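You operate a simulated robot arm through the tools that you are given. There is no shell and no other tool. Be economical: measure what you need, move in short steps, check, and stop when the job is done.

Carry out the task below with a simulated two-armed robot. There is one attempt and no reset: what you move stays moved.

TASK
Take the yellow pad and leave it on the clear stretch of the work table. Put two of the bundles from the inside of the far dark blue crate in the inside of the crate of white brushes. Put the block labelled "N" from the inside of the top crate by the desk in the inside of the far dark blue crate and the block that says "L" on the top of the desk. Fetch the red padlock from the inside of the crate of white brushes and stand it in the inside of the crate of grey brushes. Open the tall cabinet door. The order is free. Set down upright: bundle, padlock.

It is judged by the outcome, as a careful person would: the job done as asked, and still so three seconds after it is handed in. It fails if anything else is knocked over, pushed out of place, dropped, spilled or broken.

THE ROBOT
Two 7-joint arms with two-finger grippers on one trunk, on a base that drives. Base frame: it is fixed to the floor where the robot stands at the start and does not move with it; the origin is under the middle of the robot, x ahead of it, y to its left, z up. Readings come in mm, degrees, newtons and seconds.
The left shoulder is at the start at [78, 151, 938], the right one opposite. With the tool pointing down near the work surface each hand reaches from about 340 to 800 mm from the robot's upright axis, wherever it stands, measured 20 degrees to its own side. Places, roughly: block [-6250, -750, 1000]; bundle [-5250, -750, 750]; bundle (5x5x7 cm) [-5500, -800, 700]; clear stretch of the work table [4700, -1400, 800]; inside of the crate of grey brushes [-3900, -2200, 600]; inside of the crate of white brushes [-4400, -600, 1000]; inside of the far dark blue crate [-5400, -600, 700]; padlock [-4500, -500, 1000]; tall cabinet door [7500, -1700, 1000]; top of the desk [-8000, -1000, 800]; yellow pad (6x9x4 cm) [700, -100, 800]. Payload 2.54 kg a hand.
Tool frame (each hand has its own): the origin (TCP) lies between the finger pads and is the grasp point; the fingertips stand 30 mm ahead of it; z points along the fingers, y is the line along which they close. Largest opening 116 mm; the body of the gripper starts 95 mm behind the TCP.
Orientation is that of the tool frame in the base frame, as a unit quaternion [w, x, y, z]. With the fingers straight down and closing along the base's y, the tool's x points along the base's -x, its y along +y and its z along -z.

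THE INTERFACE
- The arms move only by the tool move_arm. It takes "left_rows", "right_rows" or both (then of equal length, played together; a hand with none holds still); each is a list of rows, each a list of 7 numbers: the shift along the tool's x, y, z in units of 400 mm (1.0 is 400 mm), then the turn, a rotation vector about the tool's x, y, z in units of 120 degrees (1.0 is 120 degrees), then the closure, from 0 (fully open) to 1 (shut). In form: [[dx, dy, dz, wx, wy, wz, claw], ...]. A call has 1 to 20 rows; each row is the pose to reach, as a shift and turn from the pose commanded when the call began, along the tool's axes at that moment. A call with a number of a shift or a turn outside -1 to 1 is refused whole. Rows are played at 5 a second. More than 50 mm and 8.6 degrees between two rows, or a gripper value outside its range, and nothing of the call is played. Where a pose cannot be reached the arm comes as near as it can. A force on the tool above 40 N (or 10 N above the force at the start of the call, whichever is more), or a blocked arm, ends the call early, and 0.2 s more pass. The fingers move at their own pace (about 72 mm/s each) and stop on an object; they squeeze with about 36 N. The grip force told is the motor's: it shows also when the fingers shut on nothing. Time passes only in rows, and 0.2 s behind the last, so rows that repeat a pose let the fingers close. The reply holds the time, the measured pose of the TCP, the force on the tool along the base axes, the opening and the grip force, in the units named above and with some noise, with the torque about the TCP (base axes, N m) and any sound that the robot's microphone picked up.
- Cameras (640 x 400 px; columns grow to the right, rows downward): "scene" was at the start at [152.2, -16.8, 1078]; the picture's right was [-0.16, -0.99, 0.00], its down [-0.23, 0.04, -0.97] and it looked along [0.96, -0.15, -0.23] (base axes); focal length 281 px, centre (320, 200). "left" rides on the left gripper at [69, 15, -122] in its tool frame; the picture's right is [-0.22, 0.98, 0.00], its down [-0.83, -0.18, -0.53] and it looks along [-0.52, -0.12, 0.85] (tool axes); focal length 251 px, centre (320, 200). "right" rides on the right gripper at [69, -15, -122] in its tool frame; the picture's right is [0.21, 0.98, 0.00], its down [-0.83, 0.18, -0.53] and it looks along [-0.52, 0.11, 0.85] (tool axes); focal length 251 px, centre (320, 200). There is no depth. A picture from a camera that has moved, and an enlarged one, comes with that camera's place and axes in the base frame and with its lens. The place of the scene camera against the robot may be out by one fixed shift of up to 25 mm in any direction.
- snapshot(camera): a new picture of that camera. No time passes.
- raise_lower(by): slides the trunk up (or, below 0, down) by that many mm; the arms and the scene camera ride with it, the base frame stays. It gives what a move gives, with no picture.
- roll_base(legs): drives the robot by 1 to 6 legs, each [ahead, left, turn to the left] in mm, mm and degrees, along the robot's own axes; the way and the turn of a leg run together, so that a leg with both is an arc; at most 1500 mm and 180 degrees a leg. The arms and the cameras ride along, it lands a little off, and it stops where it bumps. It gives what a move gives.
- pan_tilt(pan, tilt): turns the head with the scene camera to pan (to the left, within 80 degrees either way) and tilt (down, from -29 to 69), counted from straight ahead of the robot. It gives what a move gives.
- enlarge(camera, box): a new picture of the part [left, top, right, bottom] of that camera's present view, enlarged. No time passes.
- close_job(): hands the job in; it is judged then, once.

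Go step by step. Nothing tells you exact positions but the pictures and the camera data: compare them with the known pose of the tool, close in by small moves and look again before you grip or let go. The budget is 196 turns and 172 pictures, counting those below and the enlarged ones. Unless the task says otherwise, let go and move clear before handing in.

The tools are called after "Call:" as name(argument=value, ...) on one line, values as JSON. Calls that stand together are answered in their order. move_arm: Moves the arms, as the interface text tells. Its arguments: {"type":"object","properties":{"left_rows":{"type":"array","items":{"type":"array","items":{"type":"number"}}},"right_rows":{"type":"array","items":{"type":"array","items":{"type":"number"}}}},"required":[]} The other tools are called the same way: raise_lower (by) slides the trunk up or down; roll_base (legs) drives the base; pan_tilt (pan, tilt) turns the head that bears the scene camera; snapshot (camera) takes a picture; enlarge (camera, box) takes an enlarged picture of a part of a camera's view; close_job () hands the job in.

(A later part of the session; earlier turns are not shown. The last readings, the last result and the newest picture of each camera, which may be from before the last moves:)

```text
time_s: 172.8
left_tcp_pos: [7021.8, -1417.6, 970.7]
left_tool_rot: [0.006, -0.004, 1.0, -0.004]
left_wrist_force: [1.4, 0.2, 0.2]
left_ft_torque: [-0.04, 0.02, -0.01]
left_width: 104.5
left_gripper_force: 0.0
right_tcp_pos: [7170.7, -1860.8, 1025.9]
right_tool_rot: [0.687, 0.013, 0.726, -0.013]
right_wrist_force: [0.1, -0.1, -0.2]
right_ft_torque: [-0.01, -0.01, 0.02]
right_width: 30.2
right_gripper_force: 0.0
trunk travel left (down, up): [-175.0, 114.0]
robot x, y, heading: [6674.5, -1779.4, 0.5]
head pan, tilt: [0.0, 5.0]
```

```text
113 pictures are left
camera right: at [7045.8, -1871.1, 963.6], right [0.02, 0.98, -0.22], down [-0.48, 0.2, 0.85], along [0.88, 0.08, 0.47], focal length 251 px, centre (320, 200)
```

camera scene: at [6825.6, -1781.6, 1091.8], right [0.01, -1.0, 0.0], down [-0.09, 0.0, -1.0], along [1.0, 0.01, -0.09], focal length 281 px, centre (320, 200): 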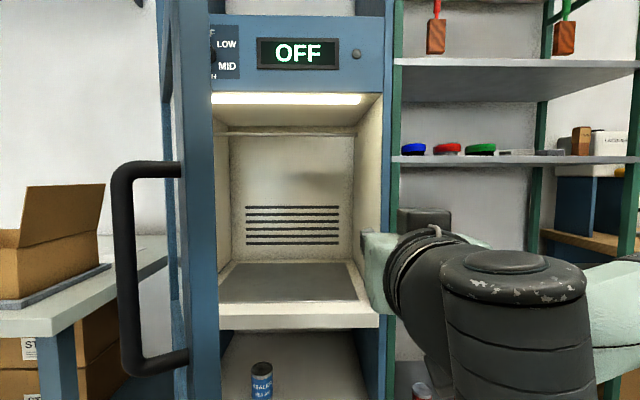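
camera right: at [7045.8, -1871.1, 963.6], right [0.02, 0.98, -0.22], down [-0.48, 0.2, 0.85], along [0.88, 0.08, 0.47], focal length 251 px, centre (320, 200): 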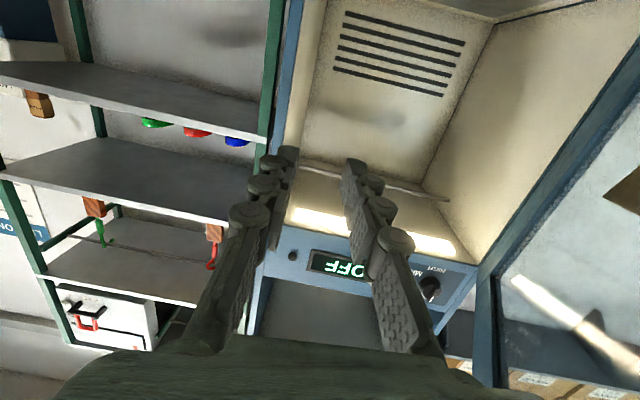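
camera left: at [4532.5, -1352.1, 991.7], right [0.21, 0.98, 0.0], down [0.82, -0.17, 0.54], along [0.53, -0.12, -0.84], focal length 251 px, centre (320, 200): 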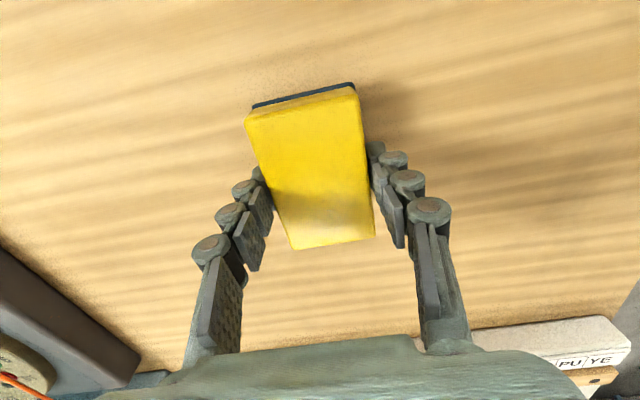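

The hand is on the inner side, door still ~58°. Now pushing left by rolling the base left.

Call:
roll_base(legs=[[0, 150, 0], [0, 60, 0], [0, 60, 0]])

Call:
snapshot(camera="scene")

```text
time_s: 176.6
left_tcp_pos: [7024.5, -1148.7, 968.3]
left_tool_rot: [0.005, -0.001, 1.0, -0.003]
left_wrist_force: [0.3, -0.5, -0.5]
left_ft_torque: [-0.02, 0.06, 0.0]
left_width: 104.6
left_gripper_force: 0.2
right_tcp_pos: [7169.4, -1593.0, 1025.3]
right_tool_rot: [0.687, 0.015, 0.726, -0.015]
right_wrist_force: [0.2, 0.0, -0.1]
right_ft_torque: [0.03, 0.02, 0.0]
right_width: 30.3
right_gripper_force: 0.0
trunk travel left (down, up): [-175.0, 114.0]
robot x, y, heading: [6674.8, -1511.9, -0.1]
head pan, tilt: [0.0, 5.0]
```

```text
112 pictures are left
camera scene: at [6824.7, -1511.2, 1091.9], right [0.0, -1.0, 0.0], down [-0.09, 0.0, -1.0], along [1.0, 0.0, -0.09], focal length 281 px, centre (320, 200)
```

scene: 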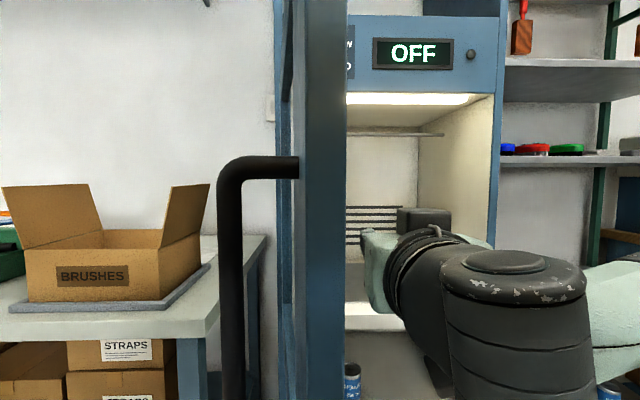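

Door ~78° open. A bit more push.

Call:
roll_base(legs=[[0, 60, 0]])

Call:
snapshot(camera="scene")

```text
time_s: 177.8
left_tcp_pos: [7024.6, -1088.0, 968.0]
left_tool_rot: [0.005, 0.0, 1.0, -0.003]
left_wrist_force: [-0.4, 0.5, 0.4]
left_ft_torque: [0.01, 0.01, 0.0]
left_width: 104.6
left_gripper_force: 0.1
right_tcp_pos: [7170.1, -1533.6, 1025.2]
right_tool_rot: [0.688, 0.015, 0.725, -0.016]
right_wrist_force: [0.2, 1.0, -0.5]
right_ft_torque: [0.04, -0.01, 0.01]
right_width: 30.2
right_gripper_force: 0.0
trunk travel left (down, up): [-175.0, 114.0]
robot x, y, heading: [6670.3, -1448.8, -0.4]
head pan, tilt: [0.0, 5.0]
```

```text
111 pictures are left
camera scene: at [6824.7, -1450.7, 1091.9], right [0.0, -1.0, 0.0], down [-0.09, 0.0, -1.0], along [1.0, 0.0, -0.09], focal length 281 px, centre (320, 200)
```

scene: 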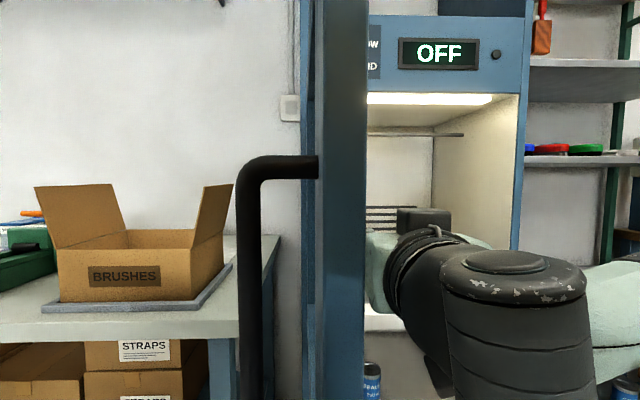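

Door is ~83° open. Moving clear: right a bit, then back, and check that it stays.

Call:
roll_base(legs=[[0, -110, 0], [-480, 0, 0.4]])

Call:
snapshot(camera="scene")

```text
time_s: 182.0
left_tcp_pos: [6531.6, -1196.4, 969.7]
left_tool_rot: [0.005, -0.01, 1.0, -0.003]
left_wrist_force: [-0.3, 0.3, 0.1]
left_ft_torque: [0.0, -0.01, -0.02]
left_width: 104.3
left_gripper_force: 0.1
right_tcp_pos: [6687.0, -1637.4, 1025.0]
right_tool_rot: [0.688, 0.007, 0.726, -0.007]
right_wrist_force: [-0.5, 0.4, -0.3]
right_ft_torque: [0.02, 0.01, -0.01]
right_width: 30.3
right_gripper_force: 0.1
trunk travel left (down, up): [-175.0, 114.0]
robot x, y, heading: [6190.1, -1568.0, 1.0]
head pan, tilt: [0.0, 5.0]
```

```text
110 pictures are left
camera scene: at [6340.3, -1563.1, 1091.9], right [0.02, -1.0, 0.0], down [-0.09, 0.0, -1.0], along [1.0, 0.02, -0.09], focal length 281 px, centre (320, 200)
```

scene: 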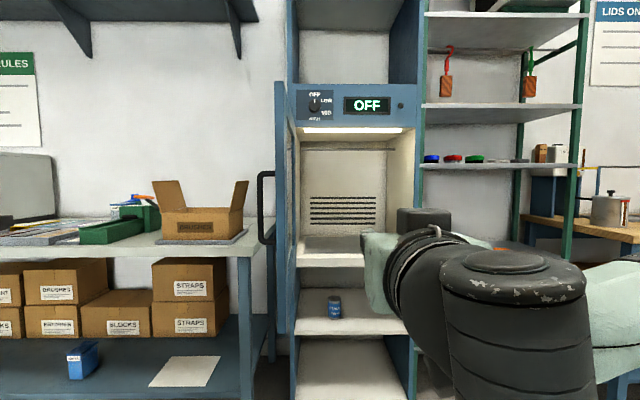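

The door stays open. I'll bring the hands back to a compact pointing-down pose, then move left and turn round for the trip back.

Call:
move_arm(left_rows=[[-0.01, -0.05, -0.01, 0, 0, 0, 0.1], [-0.02, -0.1, -0.02, 0, 0, 0, 0.1], [-0.04, -0.15, -0.03, 0, 0, 0, 0.1], [-0.05, -0.2, -0.04, 0, 0, 0, 0.1], [-0.06, -0.25, -0.05, 0, 0, 0, 0.1], [-0.07, -0.3, -0.06, 0, 0, 0, 0.1], [-0.08, -0.35, -0.07, 0, 0, 0, 0.1], [-0.09, -0.4, -0.08, 0, 0, 0, 0.1], [-0.1, -0.45, -0.09, 0, 0, 0, 0.1], [-0.1, -0.5, -0.1, 0, 0, 0, 0.1], [-0.1, -0.53, -0.1, 0, 0, 0, 0.1], [-0.1, -0.53, -0.1, 0, 0, 0, 0.1]], right_rows=[[0, -0.035, -0.02, 0, 0.07, 0, 0.5], [0, -0.07, -0.04, 0, 0.14, 0, 0.5], [0, -0.105, -0.06, 0, 0.21, 0, 0.2], [0, -0.14, -0.08, 0, 0.28, 0, 0], [0, -0.175, -0.1, 0, 0.35, 0, 0], [0, -0.21, -0.12, 0, 0.42, 0, 0], [0, -0.245, -0.14, 0, 0.49, 0, 0], [0, -0.28, -0.16, 0, 0.56, 0, 0], [0, -0.315, -0.18, 0, 0.63, 0, 0], [0, -0.35, -0.2, 0, 0.7, 0, 0], [0, -0.385, -0.22, 0, 0.771, 0, 0], [0, -0.425, -0.25, 0, 0.771, 0, 0]])

Call:
roll_base(legs=[[0, 985, -0.5], [0, 0, 178]])

Call:
pan_tilt(pan=0, tilt=20)

Call:
snapshot(camera="scene")

```text
time_s: 184.6
left_tcp_pos: [6575.7, -1409.3, 1009.9]
left_tool_rot: [0.005, -0.012, 1.0, -0.003]
left_wrist_force: [0.1, 0.8, -0.4]
left_ft_torque: [0.02, 0.01, 0.0]
left_width: 104.5
left_gripper_force: 0.0
right_tcp_pos: [6584.1, -1803.7, 1032.3]
right_tool_rot: [-0.051, 0.01, 0.999, -0.001]
right_wrist_force: [-0.1, -0.2, -0.8]
right_ft_torque: [-0.02, 0.01, 0.05]
right_width: 115.9
right_gripper_force: 0.0
trunk travel left (down, up): [-175.0, 114.0]
robot x, y, heading: [6188.2, -1565.1, 1.7]
head pan, tilt: [0.0, 5.0]
```

```text
time_s: 201.6
left_tcp_pos: [5780.8, -686.7, 1010.5]
left_tool_rot: [-0.003, 0.998, -0.068, -0.005]
left_wrist_force: [0.0, 0.1, -0.3]
left_ft_torque: [-0.02, -0.02, 0.0]
left_width: 104.5
left_gripper_force: 0.0
right_tcp_pos: [5835.4, -294.2, 1031.8]
right_tool_rot: [0.003, 0.995, -0.091, 0.049]
right_wrist_force: [-0.4, 0.1, -0.5]
right_ft_torque: [-0.01, 0.01, -0.01]
right_width: 115.9
right_gripper_force: 0.0
trunk travel left (down, up): [-175.0, 114.0]
robot x, y, heading: [6188.9, -587.4, 172.0]
head pan, tilt: [0.0, 5.0]
```

```text
time_s: 202.3
left_tcp_pos: [5780.8, -685.8, 1009.9]
left_tool_rot: [-0.004, 0.998, -0.068, -0.005]
left_wrist_force: [-0.2, 0.6, 0.9]
left_ft_torque: [0.0, 0.0, 0.03]
left_width: 104.5
left_gripper_force: 0.1
right_tcp_pos: [5835.5, -293.8, 1031.6]
right_tool_rot: [0.004, 0.995, -0.09, 0.048]
right_wrist_force: [0.2, -0.3, -0.4]
right_ft_torque: [0.01, -0.02, -0.02]
right_width: 116.0
right_gripper_force: 0.0
trunk travel left (down, up): [-175.0, 114.0]
robot x, y, heading: [6191.8, -593.0, 171.8]
head pan, tilt: [0.0, 20.0]
```

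```text
109 pictures are left
camera scene: at [6020.7, -573.0, 1067.6], right [0.14, 0.99, 0.0], down [0.34, -0.05, -0.94], along [-0.93, 0.13, -0.34], focal length 281 px, centre (320, 200)
```

scene: 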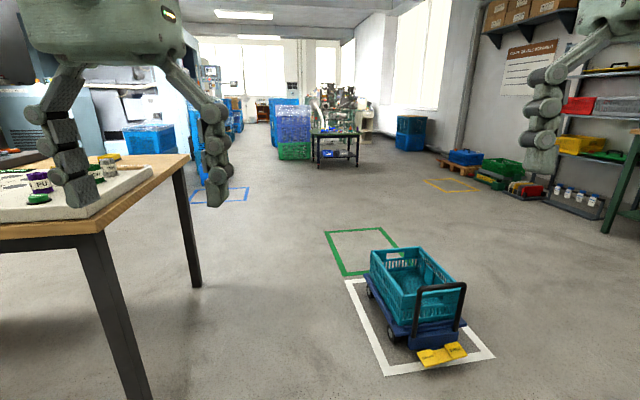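

Lane looks good. Turning square and driving through between table and cart.

Call:
roll_base(legs=[[0, 0, 8.2], [1300, 0, 0], [1300, 0, 0]])

```text
time_s: 215.8
left_tcp_pos: [3162.3, -800.8, 1010.0]
left_tool_rot: [-0.003, 1.0, 0.022, -0.005]
left_wrist_force: [0.2, -0.8, 0.8]
left_ft_torque: [-0.02, 0.01, 0.0]
left_width: 104.6
left_gripper_force: 0.1
right_tcp_pos: [3147.0, -405.8, 1031.4]
right_tool_rot: [-0.001, 0.999, 0.0, 0.048]
right_wrist_force: [-0.2, 0.0, -0.7]
right_ft_torque: [0.03, 0.02, 0.01]
right_width: 115.9
right_gripper_force: 0.1
trunk travel left (down, up): [-175.0, 114.0]
robot x, y, heading: [3550.0, -639.3, -177.4]
head pan, tilt: [0.0, 20.0]
```

Through. Now diagonally to the left lane (y≈1200) and on past the green table.

Call:
roll_base(legs=[[0, 0, -2.6], [500, -920, 0], [500, -940, 0], [1300, 0, 0]])

Call:
snapshot(camera="scene")

```text
time_s: 240.2
left_tcp_pos: [853.2, 1004.3, 1009.5]
left_tool_rot: [-0.004, 1.0, 0.002, -0.006]
left_wrist_force: [-0.2, -0.1, 0.3]
left_ft_torque: [0.01, 0.02, 0.0]
left_width: 104.3
left_gripper_force: 0.1
right_tcp_pos: [854.4, 1399.7, 1031.0]
right_tool_rot: [-0.001, 0.999, -0.019, 0.049]
right_wrist_force: [-0.3, 0.6, 0.5]
right_ft_torque: [-0.03, -0.01, 0.0]
right_width: 116.0
right_gripper_force: 0.2
trunk travel left (down, up): [-175.0, 114.0]
robot x, y, heading: [1247.3, 1154.7, -179.7]
head pan, tilt: [0.0, 20.0]
```

```text
108 pictures are left
camera scene: at [1076.8, 1151.2, 1067.5], right [-0.01, 1.0, 0.0], down [0.34, 0.0, -0.94], along [-0.94, 0.0, -0.34], focal length 281 px, centre (320, 200)
```

scene: 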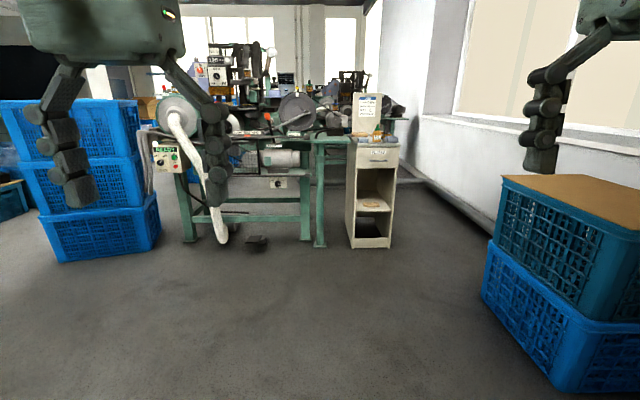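

A machine row blocks straight ahead; the way back leads along x≈-105 past the crate stacks toward -y. I'll drive to (-105, 1150) and turn to face -y.

Call:
roll_base(legs=[[1350, 0, 0], [0, 0, 89.7]])

Call:
snapshot(camera="scene")

```text
time_s: 250.9
left_tcp_pos: [4.5, 755.3, 1009.8]
left_tool_rot: [0.001, 0.712, 0.702, -0.006]
left_wrist_force: [-0.3, 0.0, 0.2]
left_ft_torque: [-0.04, -0.03, -0.04]
left_width: 104.5
left_gripper_force: 0.1
right_tcp_pos: [-391.3, 762.3, 1031.1]
right_tool_rot: [-0.035, 0.727, 0.685, 0.036]
right_wrist_force: [-0.9, 0.2, 0.4]
right_ft_torque: [-0.02, 0.0, -0.01]
right_width: 116.0
right_gripper_force: 0.0
trunk travel left (down, up): [-175.0, 114.0]
robot x, y, heading: [-137.7, 1150.6, -90.9]
head pan, tilt: [0.0, 20.0]
```

```text
107 pictures are left
camera scene: at [-147.7, 986.1, 1067.5], right [-1.0, 0.02, 0.0], down [0.01, 0.34, -0.94], along [-0.01, -0.94, -0.34], focal length 281 px, centre (320, 200)
```

scene: 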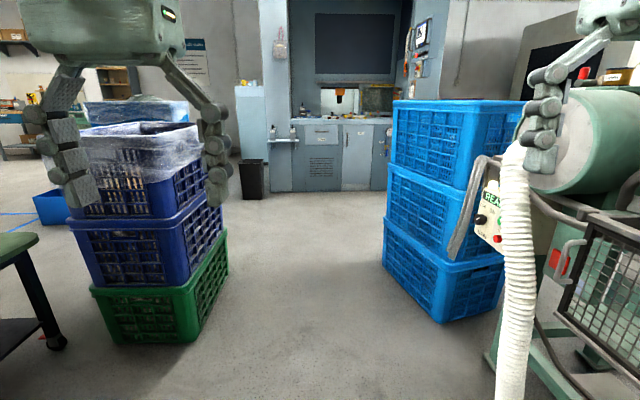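

The lane between stacks is about x -580…440. I'll centre at x≈-70 and drive ahead to y≈-1250.

Call:
roll_base(legs=[[0, 70, 0.9], [1200, 0, 0], [1200, 0, 0]])

Call:
pan_tilt(pan=-70, tilt=18)

Call:
snapshot(camera="scene")

```text
time_s: 263.9
left_tcp_pos: [91.3, -1687.5, 1009.2]
left_tool_rot: [0.002, 0.707, 0.707, -0.006]
left_wrist_force: [-0.5, 0.6, 0.0]
left_ft_torque: [-0.02, -0.01, -0.01]
left_width: 104.4
left_gripper_force: 0.1
right_tcp_pos: [-304.7, -1685.6, 1030.3]
right_tool_rot: [-0.035, 0.722, 0.69, 0.035]
right_wrist_force: [-0.5, 0.1, -0.2]
right_ft_torque: [0.04, 0.04, -0.01]
right_width: 116.1
right_gripper_force: 0.0
trunk travel left (down, up): [-175.0, 114.0]
robot x, y, heading: [-56.9, -1296.5, -90.4]
head pan, tilt: [0.0, 20.0]
```

```text
time_s: 265.3
left_tcp_pos: [91.5, -1685.8, 1011.5]
left_tool_rot: [0.001, 0.706, 0.708, -0.005]
left_wrist_force: [0.3, 0.2, -0.5]
left_ft_torque: [0.05, 0.06, 0.01]
left_width: 104.1
left_gripper_force: 0.0
right_tcp_pos: [-306.2, -1684.8, 1031.7]
right_tool_rot: [-0.033, 0.722, 0.69, 0.035]
right_wrist_force: [-0.1, -0.6, -0.8]
right_ft_torque: [0.0, 0.04, 0.04]
right_width: 115.8
right_gripper_force: 0.0
trunk travel left (down, up): [-175.0, 114.0]
robot x, y, heading: [-53.8, -1294.1, -89.8]
head pan, tilt: [-70.0, 18.0]
```

```text
106 pictures are left
camera scene: at [-152.3, -1396.8, 1070.8], right [-0.34, 0.94, 0.0], down [0.29, 0.11, -0.95], along [-0.89, -0.32, -0.31], focal length 281 px, centre (320, 200)
```

scene: 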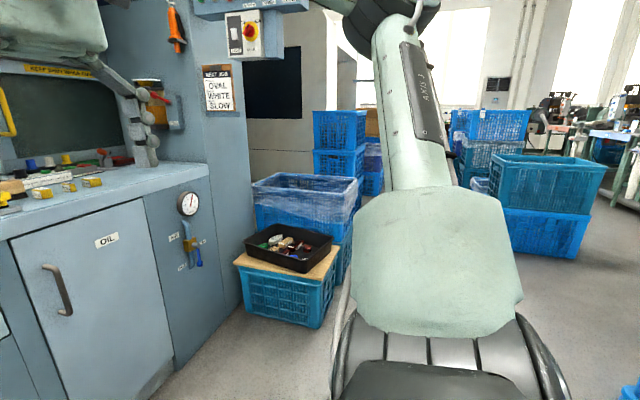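

Turning to face -x to see the aisle.

Call:
roll_base(legs=[[0, 0, -90]])

Call:
pan_tilt(pan=0, tilt=15)

Call:
snapshot(camera="scene")

```text
time_s: 269.5
left_tcp_pos: [-440.2, -1463.4, 1009.9]
left_tool_rot: [-0.002, 1.0, 0.027, -0.005]
left_wrist_force: [-0.4, 0.1, -0.4]
left_ft_torque: [-0.01, 0.0, 0.0]
left_width: 104.4
left_gripper_force: 0.0
right_tcp_pos: [-459.4, -1068.8, 1031.9]
right_tool_rot: [0.0, 0.999, 0.005, 0.049]
right_wrist_force: [1.0, 0.1, -0.2]
right_ft_torque: [0.0, 0.01, -0.01]
right_width: 115.8
right_gripper_force: 0.0
trunk travel left (down, up): [-175.0, 114.0]
robot x, y, heading: [-56.6, -1292.0, -176.7]
head pan, tilt: [-70.0, 18.0]
```

```text
time_s: 270.9
left_tcp_pos: [-439.7, -1463.3, 1009.6]
left_tool_rot: [-0.002, 1.0, 0.027, -0.005]
left_wrist_force: [0.1, 0.1, 0.7]
left_ft_torque: [-0.01, 0.03, 0.03]
left_width: 104.3
left_gripper_force: 0.1
right_tcp_pos: [-459.0, -1069.4, 1031.2]
right_tool_rot: [-0.001, 0.999, 0.005, 0.049]
right_wrist_force: [-0.1, 0.7, -0.8]
right_ft_torque: [0.01, -0.04, 0.03]
right_width: 116.2
right_gripper_force: 0.0
trunk travel left (down, up): [-175.0, 114.0]
robot x, y, heading: [-57.9, -1297.2, -176.7]
head pan, tilt: [0.0, 15.0]
```

```text
105 pictures are left
camera scene: at [-225.7, -1305.5, 1075.7], right [-0.05, 1.0, 0.0], down [0.26, 0.01, -0.97], along [-0.96, -0.05, -0.26], focal length 281 px, centre (320, 200)
```

scene: 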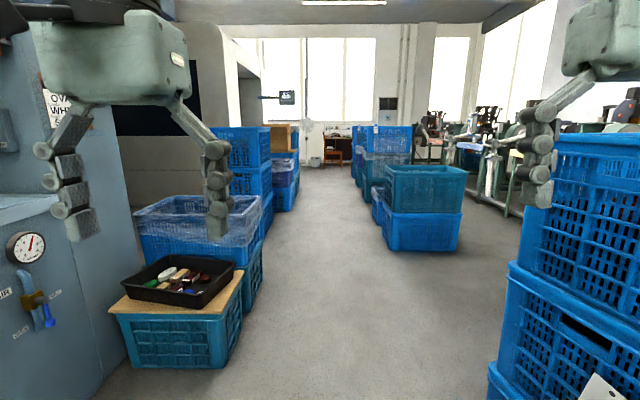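

The aisle is clear, about 1 m wide, centred y≈-1380. Driving to x≈-3050.

Call:
roll_base(legs=[[0, 80, -3.3], [1450, 0, 0], [1400, 0, 0]])

Call:
snapshot(camera="scene")

```text
time_s: 285.8
left_tcp_pos: [-3307.7, -1586.6, 1010.6]
left_tool_rot: [-0.003, 1.0, 0.01, -0.006]
left_wrist_force: [0.2, 0.2, -0.5]
left_ft_torque: [-0.01, 0.01, 0.01]
left_width: 104.6
left_gripper_force: 0.2
right_tcp_pos: [-3315.6, -1190.4, 1031.4]
right_tool_rot: [0.0, 0.999, -0.012, 0.048]
right_wrist_force: [0.0, -0.1, -0.1]
right_ft_torque: [0.04, 0.0, 0.01]
right_width: 115.9
right_gripper_force: 0.1
trunk travel left (down, up): [-175.0, 114.0]
robot x, y, heading: [-2915.7, -1432.3, -178.9]
head pan, tilt: [0.0, 15.0]
```

```text
104 pictures are left
camera scene: at [-3089.0, -1436.6, 1075.6], right [-0.02, 1.0, 0.0], down [0.26, 0.01, -0.97], along [-0.97, -0.02, -0.26], focal length 281 px, centre (320, 200)
```

scene: 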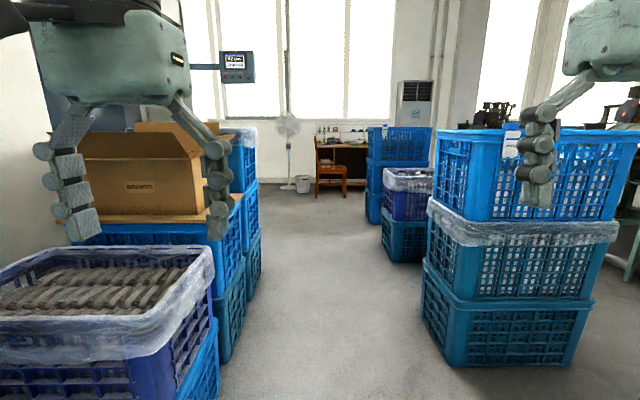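

I see the grey-brush crate on the left, the tall blue stack on the right (white-brush crate on top, rim ~z 1056), the film-wrapped dark blue crate and the desk beyond. I'll raise the trunk and drive alongside the white-brush crate.

Call:
raise_lower(by=112)

Call:
roll_base(legs=[[0, -45, -1.1], [1480, 0, 0], [0, 0, -89]])

Call:
pan_tilt(pan=0, tilt=30)

Call:
snapshot(camera="scene")

Call:
snapshot(camera="right")

```text
time_s: 287.2
left_tcp_pos: [-3308.9, -1588.3, 1122.1]
left_tool_rot: [-0.002, 1.0, 0.01, -0.005]
left_wrist_force: [0.2, -0.1, -0.8]
left_ft_torque: [-0.01, -0.01, -0.04]
left_width: 104.3
left_gripper_force: 0.0
right_tcp_pos: [-3314.6, -1191.9, 1144.0]
right_tool_rot: [0.0, 0.999, -0.013, 0.049]
right_wrist_force: [0.7, 0.0, -0.2]
right_ft_torque: [0.03, -0.03, 0.04]
right_width: 116.3
right_gripper_force: 0.0
trunk travel left (down, up): [-287.0, 2.0]
robot x, y, heading: [-2914.8, -1426.9, -178.5]
head pan, tilt: [0.0, 15.0]
```

```text
time_s: 299.1
left_tcp_pos: [-4536.9, -999.9, 1122.1]
left_tool_rot: [-0.006, 0.71, -0.705, -0.002]
left_wrist_force: [-0.3, -0.3, 0.1]
left_ft_torque: [-0.03, -0.01, -0.03]
left_width: 104.5
left_gripper_force: 0.0
right_tcp_pos: [-4142.2, -1000.4, 1143.5]
right_tool_rot: [-0.035, -0.693, 0.719, -0.035]
right_wrist_force: [-0.6, 0.4, -0.5]
right_ft_torque: [-0.01, -0.02, 0.0]
right_width: 116.2
right_gripper_force: 0.0
trunk travel left (down, up): [-287.0, 2.0]
robot x, y, heading: [-4385.6, -1391.8, 90.2]
head pan, tilt: [0.0, 15.0]
```

```text
time_s: 299.9
left_tcp_pos: [-4537.7, -1000.7, 1123.9]
left_tool_rot: [-0.005, 0.71, -0.705, -0.002]
left_wrist_force: [0.8, 0.4, -0.9]
left_ft_torque: [0.01, 0.0, 0.01]
left_width: 104.2
left_gripper_force: 0.1
right_tcp_pos: [-4140.6, -1000.5, 1143.7]
right_tool_rot: [-0.034, -0.692, 0.72, -0.035]
right_wrist_force: [0.7, 0.1, 0.1]
right_ft_torque: [0.03, 0.0, 0.03]
right_width: 116.0
right_gripper_force: 0.1
trunk travel left (down, up): [-287.0, 2.0]
robot x, y, heading: [-4387.6, -1393.3, 90.7]
head pan, tilt: [0.0, 30.0]
```

```text
103 pictures are left
camera scene: at [-4396.6, -1235.4, 1163.5], right [1.0, 0.01, 0.0], down [0.0, -0.5, -0.87], along [0.0, 0.87, -0.5], focal length 281 px, centre (320, 200)
```

scene: 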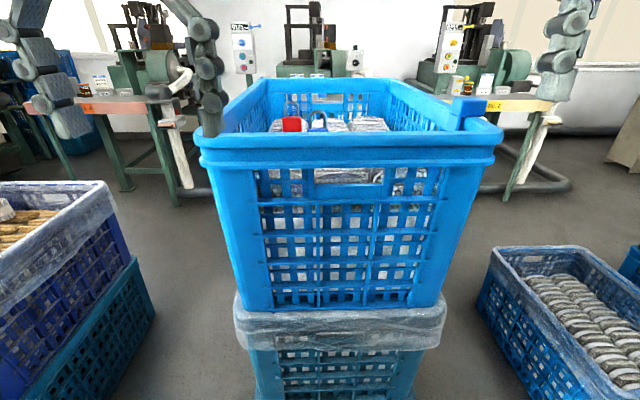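

```text
102 pictures are left
camera right: at [-4127.8, -1056.8, 1272.0], right [-0.98, -0.18, 0.02], down [-0.15, 0.88, 0.45], along [-0.1, 0.44, -0.89], focal length 251 px, centre (320, 200)
```

right: 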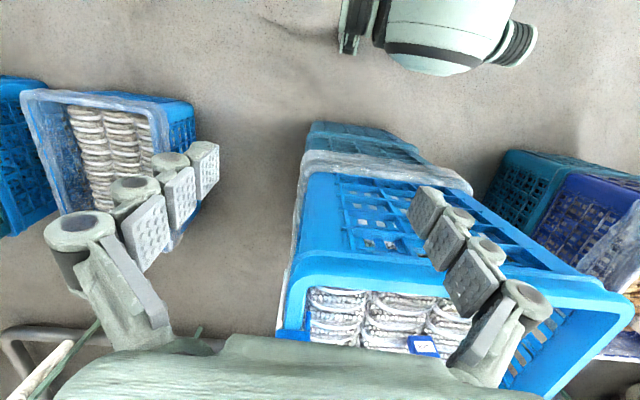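

The red padlock stands in the tall white-brush crate, around x -4460, next to a blue one. I'll roll 150 closer and look from the left hand.

Call:
roll_base(legs=[[150, 0, -0.6]])

Call:
snapshot(camera="left")

Call:
enlarge(camera="scene", box=[200, 50, 480, 225])

```text
time_s: 301.3
left_tcp_pos: [-4534.1, -849.8, 1121.5]
left_tool_rot: [0.005, -0.706, 0.708, 0.001]
left_wrist_force: [-0.2, 0.4, -0.7]
left_ft_torque: [-0.07, -0.01, 0.02]
left_width: 104.4
left_gripper_force: 0.2
right_tcp_pos: [-4138.1, -852.6, 1143.8]
right_tool_rot: [-0.035, -0.69, 0.723, -0.035]
right_wrist_force: [-0.5, 0.8, -0.6]
right_ft_torque: [-0.02, -0.01, 0.01]
right_width: 116.1
right_gripper_force: 0.1
trunk travel left (down, up): [-287.0, 2.0]
robot x, y, heading: [-4391.1, -1244.4, 89.9]
head pan, tilt: [0.0, 30.0]
```

```text
101 pictures are left
camera left: at [-4550.7, -918.6, 1243.6], right [-0.98, 0.22, 0.0], down [0.18, 0.82, 0.54], along [0.12, 0.53, -0.84], focal length 251 px, centre (320, 200)
```

left: 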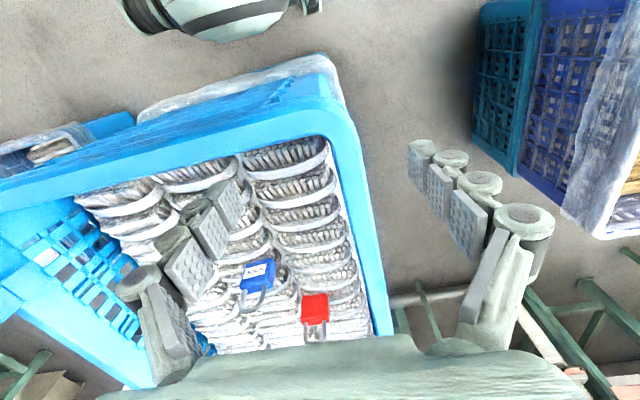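

```text
2.29 times, centred on (340, 138) of scene
camera zoom: at [-4395.5, -1085.5, 1163.3], right [1.0, 0.0, 0.0], down [0.0, -0.5, -0.87], along [0.0, 0.87, -0.5], focal length 641 px, centre (274, 343)
```

zoom: 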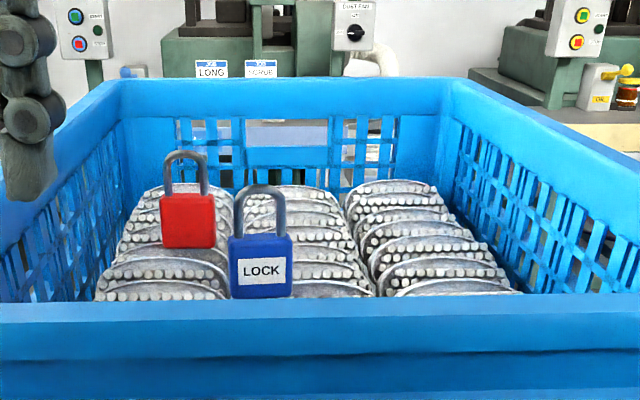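

Red padlock: body about [-4467, -580, ~1003], 45 mm wide along x, standing on the brushes. I'll roll 50 closer, then bring the left hand above it.

Call:
roll_base(legs=[[50, 0, 0]])

Call:
move_arm(left_rows=[[-0.1, -0.03, 0, 0, 0, 0, 0.1], [-0.2, -0.06, 0, 0, 0, 0, 0.1], [-0.3, -0.1, 0, 0, 0, 0, 0.25], [-0.4, -0.14, 0, 0, 0, 0, 0.35], [-0.48, -0.17, 0, 0, 0, 0, 0.35], [-0.52, -0.17, 0, 0, 0, 0, 0.35]])

Call:
snapshot(camera="left")

```text
time_s: 302.4
left_tcp_pos: [-4535.0, -811.0, 1121.3]
left_tool_rot: [-0.005, 0.709, -0.706, -0.001]
left_wrist_force: [0.3, -0.2, 0.7]
left_ft_torque: [0.01, -0.01, 0.01]
left_width: 104.5
left_gripper_force: 0.1
right_tcp_pos: [-4137.7, -813.2, 1143.6]
right_tool_rot: [-0.035, -0.691, 0.721, -0.035]
right_wrist_force: [0.0, 0.4, -0.8]
right_ft_torque: [0.01, -0.01, 0.0]
right_width: 116.0
right_gripper_force: 0.0
trunk travel left (down, up): [-287.0, 2.0]
robot x, y, heading: [-4386.2, -1206.8, 90.2]
head pan, tilt: [0.0, 30.0]
stopped in leg 1: the robot was blocked; the commanded pose is now the measured one
```

```text
time_s: 303.8
left_tcp_pos: [-4467.2, -604.0, 1123.5]
left_tool_rot: [-0.004, 0.708, -0.706, -0.001]
left_wrist_force: [0.0, 0.2, 0.4]
left_ft_torque: [-0.04, -0.01, 0.02]
left_width: 75.6
left_gripper_force: 0.0
right_tcp_pos: [-4138.9, -812.3, 1143.3]
right_tool_rot: [-0.036, -0.691, 0.721, -0.035]
right_wrist_force: [1.0, 0.2, 0.3]
right_ft_torque: [0.02, -0.03, 0.0]
right_width: 115.9
right_gripper_force: 0.1
trunk travel left (down, up): [-287.0, 2.0]
robot x, y, heading: [-4388.8, -1205.2, 90.1]
head pan, tilt: [0.0, 30.0]
```

```text
99 pictures are left
camera left: at [-4483.3, -673.0, 1245.3], right [-0.98, 0.21, 0.0], down [0.18, 0.82, 0.54], along [0.12, 0.53, -0.84], focal length 251 px, centre (320, 200)
```

left: 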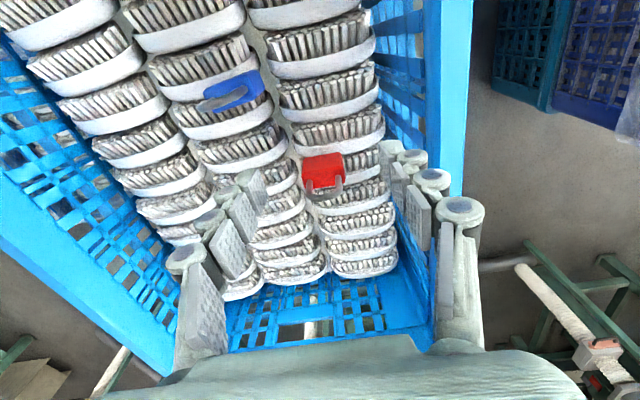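

Refined: lock centre about [-4461, -557]. Moving over it and lowering part way for another look.

Call:
move_arm(left_rows=[[-0.03, -0.005, 0.05, 0, 0, 0, 0.35], [-0.07, -0.01, 0.09, 0, 0, 0, 0.35], [-0.118, -0.013, 0.12, 0, 0, 0, 0.35], [-0.118, -0.013, 0.12, 0, 0, 0, 0.35]])

Call:
snapshot(camera="left")

Call:
enlarge(camera="scene", box=[200, 50, 400, 175])

```text
time_s: 304.8
left_tcp_pos: [-4461.1, -557.1, 1076.7]
left_tool_rot: [-0.006, 0.708, -0.706, 0.0]
left_wrist_force: [0.7, -0.2, -0.1]
left_ft_torque: [0.03, -0.01, -0.01]
left_width: 75.5
left_gripper_force: 0.1
right_tcp_pos: [-4138.3, -811.8, 1143.6]
right_tool_rot: [-0.035, -0.691, 0.721, -0.035]
right_wrist_force: [0.0, -0.2, 0.7]
right_ft_torque: [0.02, 0.0, 0.04]
right_width: 115.9
right_gripper_force: 0.1
trunk travel left (down, up): [-287.0, 2.0]
robot x, y, heading: [-4388.5, -1205.1, 90.1]
head pan, tilt: [0.0, 30.0]
```

```text
98 pictures are left
camera left: at [-4477.2, -625.8, 1198.4], right [-0.98, 0.21, 0.0], down [0.18, 0.82, 0.54], along [0.12, 0.53, -0.84], focal length 251 px, centre (320, 200)
```

left: 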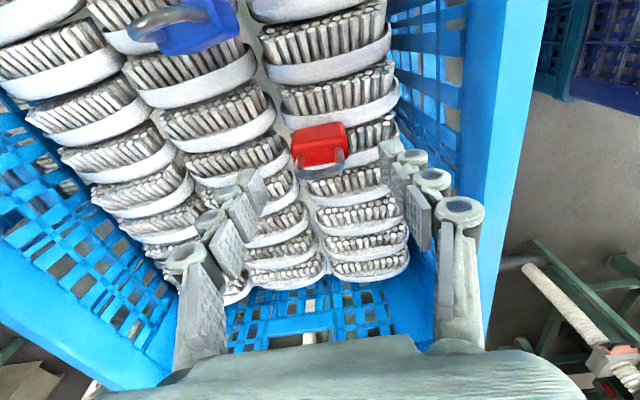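

```text
3.20 times, centred on (300, 112) of scene
camera zoom: at [-4394.4, -1046.7, 1163.5], right [1.0, 0.0, 0.0], down [0.0, -0.5, -0.87], along [0.0, 0.87, -0.5], focal length 898 px, centre (384, 480)
```

zoom: 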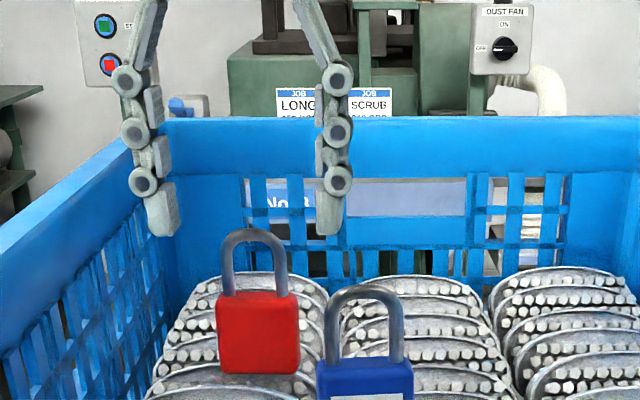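

Lock body spans z ≈967–1012, centre [-4460, -550]. Lowering to z≈1006 and closing.

Call:
move_arm(left_rows=[[-0.01, 0, 0.06, 0, 0, 0, 0.35], [-0.0175, 0, 0.12, 0, 0, 0, 0.35], [-0.0175, 0, 0.15, 0, 0, 0, 0.35], [-0.0175, 0, 0.175, 0, 0, 0, 0.35], [-0.0175, 0, 0.175, 0, 0, 0, 0.35]])

Call:
snapshot(camera="left")

Call:
enlarge(camera="scene", box=[200, 50, 400, 175])

```text
time_s: 306.0
left_tcp_pos: [-4463.1, -548.4, 1005.4]
left_tool_rot: [-0.005, 0.708, -0.706, -0.001]
left_wrist_force: [-0.6, -0.2, -0.3]
left_ft_torque: [0.02, 0.03, 0.03]
left_width: 75.4
left_gripper_force: 0.0
right_tcp_pos: [-4138.6, -811.7, 1142.9]
right_tool_rot: [-0.036, -0.691, 0.721, -0.036]
right_wrist_force: [0.4, 0.0, 0.3]
right_ft_torque: [0.0, 0.01, 0.01]
right_width: 116.1
right_gripper_force: 0.0
trunk travel left (down, up): [-287.0, 2.0]
robot x, y, heading: [-4384.9, -1206.7, 89.8]
head pan, tilt: [0.0, 30.0]
```

```text
96 pictures are left
camera left: at [-4478.3, -617.3, 1127.2], right [-0.98, 0.21, 0.0], down [0.18, 0.82, 0.54], along [0.12, 0.53, -0.84], focal length 251 px, centre (320, 200)
```

left: 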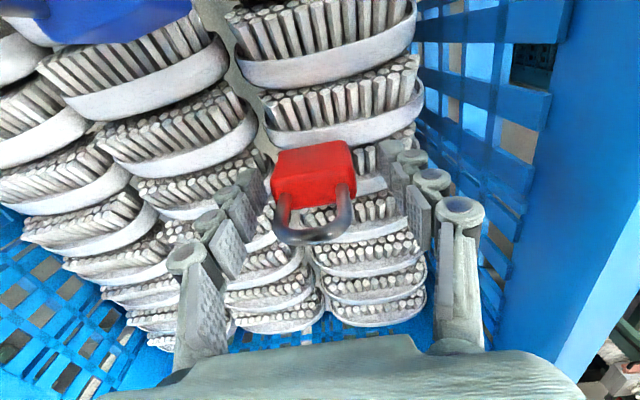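

```text
3.20 times, centred on (300, 112) of scene
camera zoom: at [-4394.3, -1046.6, 1163.5], right [1.0, 0.0, 0.0], down [0.0, -0.5, -0.87], along [0.0, 0.87, -0.5], focal length 898 px, centre (384, 480)
```

zoom: 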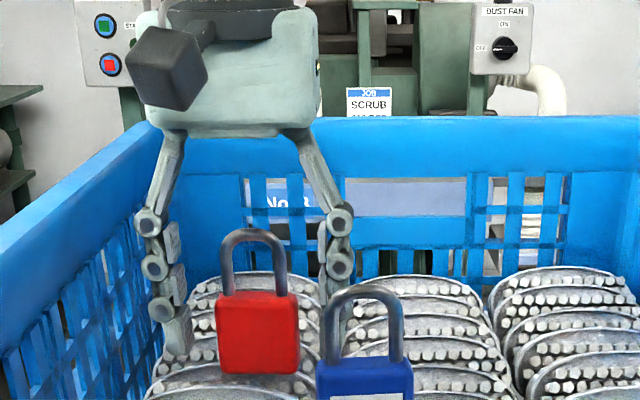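

Aligned. Closing on the lock body.

Call:
move_arm(left_rows=[[0, -0.008, 0, 0, 0, 0, 0.4], [0, -0.008, 0, 0, 0, 0, 0.55], [0, -0.008, 0, 0, 0, 0, 0.7], [0, -0.008, 0, 0, 0, 0, 0.9], [0, -0.008, 0, 0, 0, 0, 0.9], [0, -0.008, -0.05, 0, 0, 0, 0.9], [0, -0.008, -0.1, 0, 0, 0, 0.9]])

Call:
enlarge(camera="scene", box=[200, 50, 400, 175])

```text
time_s: 307.6
left_tcp_pos: [-4458.4, -549.4, 1046.7]
left_tool_rot: [-0.004, 0.709, -0.705, -0.001]
left_wrist_force: [-0.2, -0.5, -1.4]
left_ft_torque: [0.04, 0.01, -0.05]
left_width: 44.5
left_gripper_force: 36.2
right_tcp_pos: [-4138.0, -812.1, 1144.6]
right_tool_rot: [-0.036, -0.691, 0.721, -0.035]
right_wrist_force: [0.1, -1.0, -0.2]
right_ft_torque: [-0.03, 0.03, 0.01]
right_width: 115.7
right_gripper_force: 0.1
trunk travel left (down, up): [-287.0, 2.0]
robot x, y, heading: [-4385.4, -1203.3, 89.9]
head pan, tilt: [0.0, 30.0]
```

```text
3.20 times, centred on (300, 112) of scene
camera zoom: at [-4394.3, -1046.6, 1163.4], right [1.0, 0.0, 0.0], down [0.0, -0.5, -0.87], along [0.0, 0.87, -0.5], focal length 898 px, centre (384, 480)
```

zoom: 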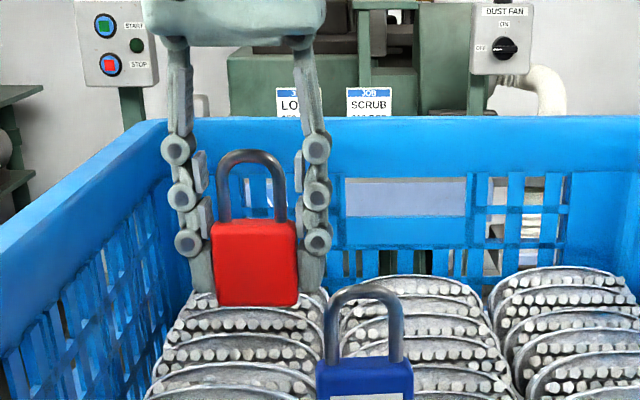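

Lock lifted. Raising it clear and retracting over the rim.

Call:
move_arm(left_rows=[[0, 0, -0.1, 0, 0, 0, 0.9], [0.02, 0, -0.18, 0, 0, 0, 0.9], [0.1, 0, -0.23, 0, 0, 0, 0.9], [0.2, 0, -0.24, 0, 0, 0, 0.9], [0.3, 0.02, -0.24, 0, 0, 0, 0.9], [0.4, 0.05, -0.24, 0, 0, 0, 0.9], [0.5, 0.1, -0.24, 0, 0, 0, 0.9], [0.6, 0.15, -0.24, 0, 0, 0, 0.9], [0.66, 0.2, -0.24, 0, 0, 0, 0.9]])

Call:
roll_base(legs=[[-180, 0, 0]])

Call:
pan_tilt(pan=65, tilt=30)

Call:
snapshot(camera="scene")

Call:
snapshot(camera="left")

```text
time_s: 309.6
left_tcp_pos: [-4538.3, -812.7, 1137.9]
left_tool_rot: [-0.005, 0.709, -0.705, -0.001]
left_wrist_force: [-1.0, 0.0, -1.0]
left_ft_torque: [0.02, -0.01, 0.01]
left_width: 44.8
left_gripper_force: 36.4
right_tcp_pos: [-4138.8, -811.8, 1144.0]
right_tool_rot: [-0.035, -0.691, 0.721, -0.035]
right_wrist_force: [-0.8, 0.5, 1.1]
right_ft_torque: [0.0, 0.01, -0.01]
right_width: 115.8
right_gripper_force: 0.0
trunk travel left (down, up): [-287.0, 2.0]
robot x, y, heading: [-4387.0, -1199.5, 90.1]
head pan, tilt: [0.0, 30.0]
```

```text
time_s: 311.1
left_tcp_pos: [-4537.6, -991.8, 1138.8]
left_tool_rot: [-0.005, 0.709, -0.705, -0.002]
left_wrist_force: [-0.4, -0.6, -1.3]
left_ft_torque: [0.05, 0.02, 0.02]
left_width: 44.6
left_gripper_force: 35.8
right_tcp_pos: [-4137.8, -990.4, 1142.6]
right_tool_rot: [-0.036, -0.69, 0.722, -0.035]
right_wrist_force: [-0.7, -0.6, 0.2]
right_ft_torque: [0.03, 0.02, 0.05]
right_width: 116.1
right_gripper_force: 0.1
trunk travel left (down, up): [-287.0, 2.0]
robot x, y, heading: [-4387.7, -1382.0, 90.1]
head pan, tilt: [0.0, 30.0]
```

```text
time_s: 312.5
left_tcp_pos: [-4537.3, -990.3, 1138.9]
left_tool_rot: [-0.004, 0.709, -0.705, 0.0]
left_wrist_force: [-0.1, 0.5, -1.3]
left_ft_torque: [0.03, 0.01, -0.01]
left_width: 44.8
left_gripper_force: 35.5
right_tcp_pos: [-4137.7, -991.1, 1143.1]
right_tool_rot: [-0.036, -0.691, 0.721, -0.036]
right_wrist_force: [0.5, 0.4, 0.0]
right_ft_torque: [0.01, 0.02, 0.01]
right_width: 116.1
right_gripper_force: 0.0
trunk travel left (down, up): [-287.0, 2.0]
robot x, y, heading: [-4384.9, -1385.5, 90.2]
head pan, tilt: [65.0, 30.0]
```

```text
93 pictures are left
camera scene: at [-4475.7, -1278.1, 1163.4], right [0.42, 0.91, 0.0], down [0.45, -0.21, -0.87], along [-0.79, 0.36, -0.5], focal length 281 px, centre (320, 200)
```

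scene: 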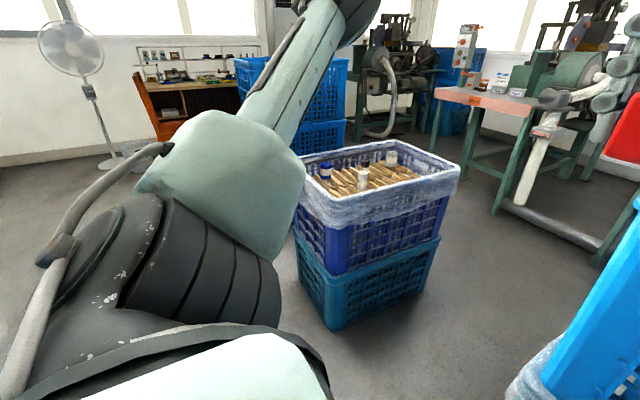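

```text
92 pictures are left
camera left: at [-4552.9, -1059.8, 1260.5], right [-0.98, 0.21, 0.0], down [0.17, 0.82, 0.54], along [0.12, 0.53, -0.84], focal length 251 px, centre (320, 200)
```

left: 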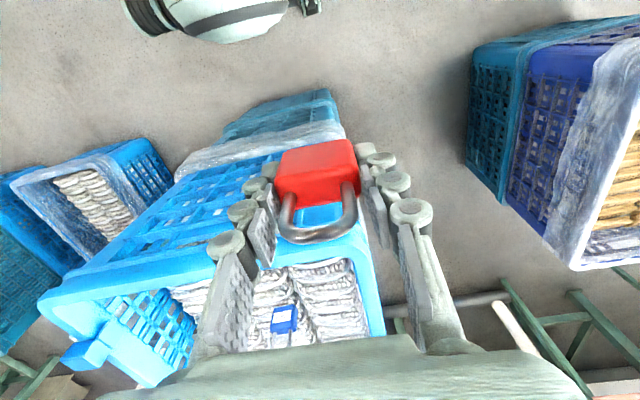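

The dark-blue crate with bundles (white/blue items on brown brushes) is visible. Now to the grey-brush crate: roll right ~550 to x≈-3835 and turn round to face -y.

Call:
roll_base(legs=[[0, -560, 0], [0, 0, -179]])

Call:
pan_tilt(pan=0, tilt=35)

Call:
snapshot(camera="scene")

Call:
snapshot(camera="left")

```text
time_s: 325.6
left_tcp_pos: [-3660.0, -1764.0, 1138.1]
left_tool_rot: [0.001, 0.683, 0.73, -0.005]
left_wrist_force: [0.4, 0.1, -1.1]
left_ft_torque: [0.0, 0.0, -0.02]
left_width: 44.8
left_gripper_force: 35.5
right_tcp_pos: [-4056.7, -1788.9, 1144.1]
right_tool_rot: [-0.036, 0.7, 0.712, 0.036]
right_wrist_force: [-0.9, 0.6, -0.2]
right_ft_torque: [0.01, -0.02, 0.01]
right_width: 115.9
right_gripper_force: 0.0
trunk travel left (down, up): [-287.0, 2.0]
robot x, y, heading: [-3837.4, -1382.5, -86.1]
head pan, tilt: [65.0, 30.0]
```

```text
time_s: 327.0
left_tcp_pos: [-3660.2, -1764.0, 1138.8]
left_tool_rot: [0.001, 0.683, 0.73, -0.004]
left_wrist_force: [0.6, 0.6, 0.0]
left_ft_torque: [0.01, 0.02, -0.02]
left_width: 44.5
left_gripper_force: 35.7
right_tcp_pos: [-4057.4, -1788.7, 1142.6]
right_tool_rot: [-0.037, 0.7, 0.712, 0.035]
right_wrist_force: [-0.2, 0.5, 0.5]
right_ft_torque: [0.01, -0.01, 0.01]
right_width: 116.0
right_gripper_force: 0.1
trunk travel left (down, up): [-287.0, 2.0]
robot x, y, heading: [-3835.7, -1384.9, -86.5]
head pan, tilt: [0.0, 35.0]
```

```text
91 pictures are left
camera scene: at [-3832.4, -1541.2, 1155.7], right [-1.0, -0.06, 0.0], down [-0.04, 0.57, -0.82], along [0.05, -0.82, -0.57], focal length 281 px, centre (320, 200)
```

scene: 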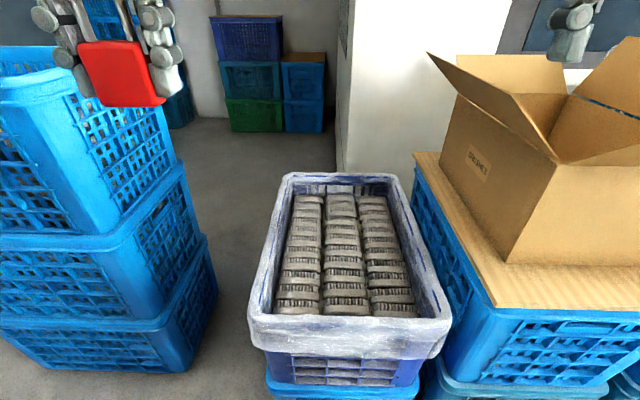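

```text
90 pictures are left
camera left: at [-3648.3, -1692.6, 1260.5], right [0.99, -0.15, 0.0], down [-0.12, -0.83, 0.54], along [-0.08, -0.53, -0.84], focal length 251 px, centre (320, 200)
```

left: 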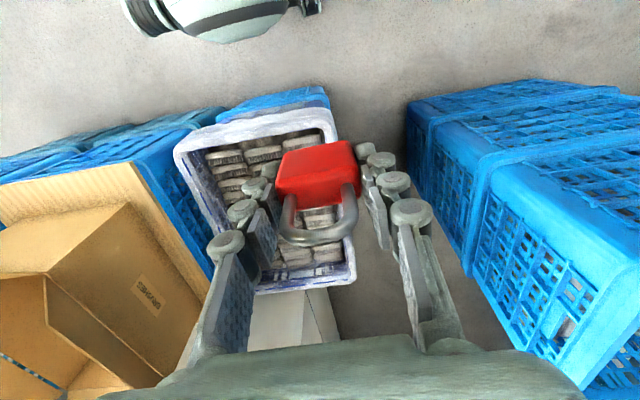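

The grey-brush crate is right ahead (x -4066…-3674, y -1860…-2460). I'll look closer at its surface for a flat spot.

Call:
enlarge(camera="scene", box=[240, 165, 460, 340])

Call:
enlarge(camera="left", box=[170, 100, 370, 300])

```text
2.29 times, centred on (350, 252) of scene
camera zoom: at [-3832.4, -1541.2, 1155.7], right [-1.0, -0.06, 0.0], down [-0.04, 0.57, -0.82], along [0.05, -0.82, -0.57], focal length 641 px, centre (251, 80)
```

zoom: 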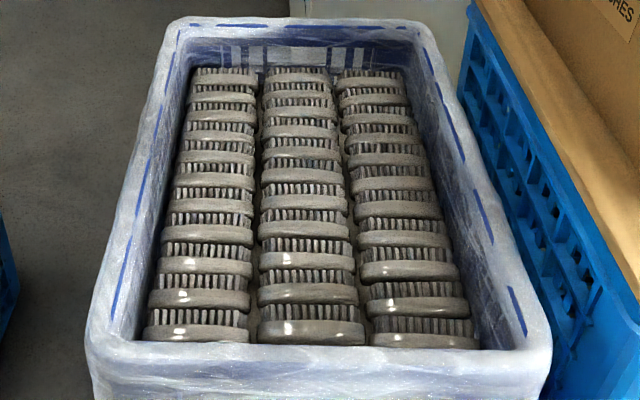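

```text
2.00 times, centred on (270, 200) of left
camera zoom: at [-3648.3, -1692.6, 1260.5], right [0.99, -0.15, 0.0], down [-0.12, -0.83, 0.54], along [-0.08, -0.53, -0.84], focal length 503 px, centre (420, 200)
```

zoom: 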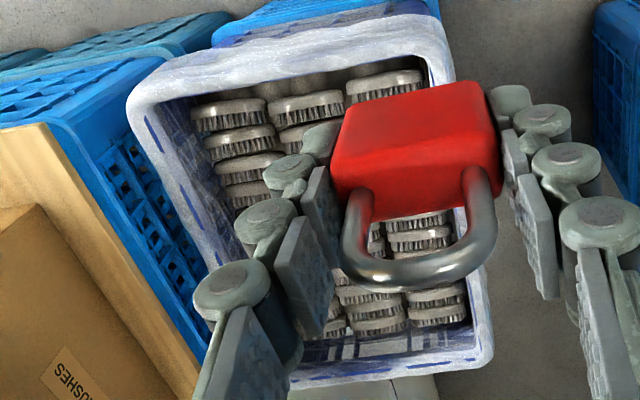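

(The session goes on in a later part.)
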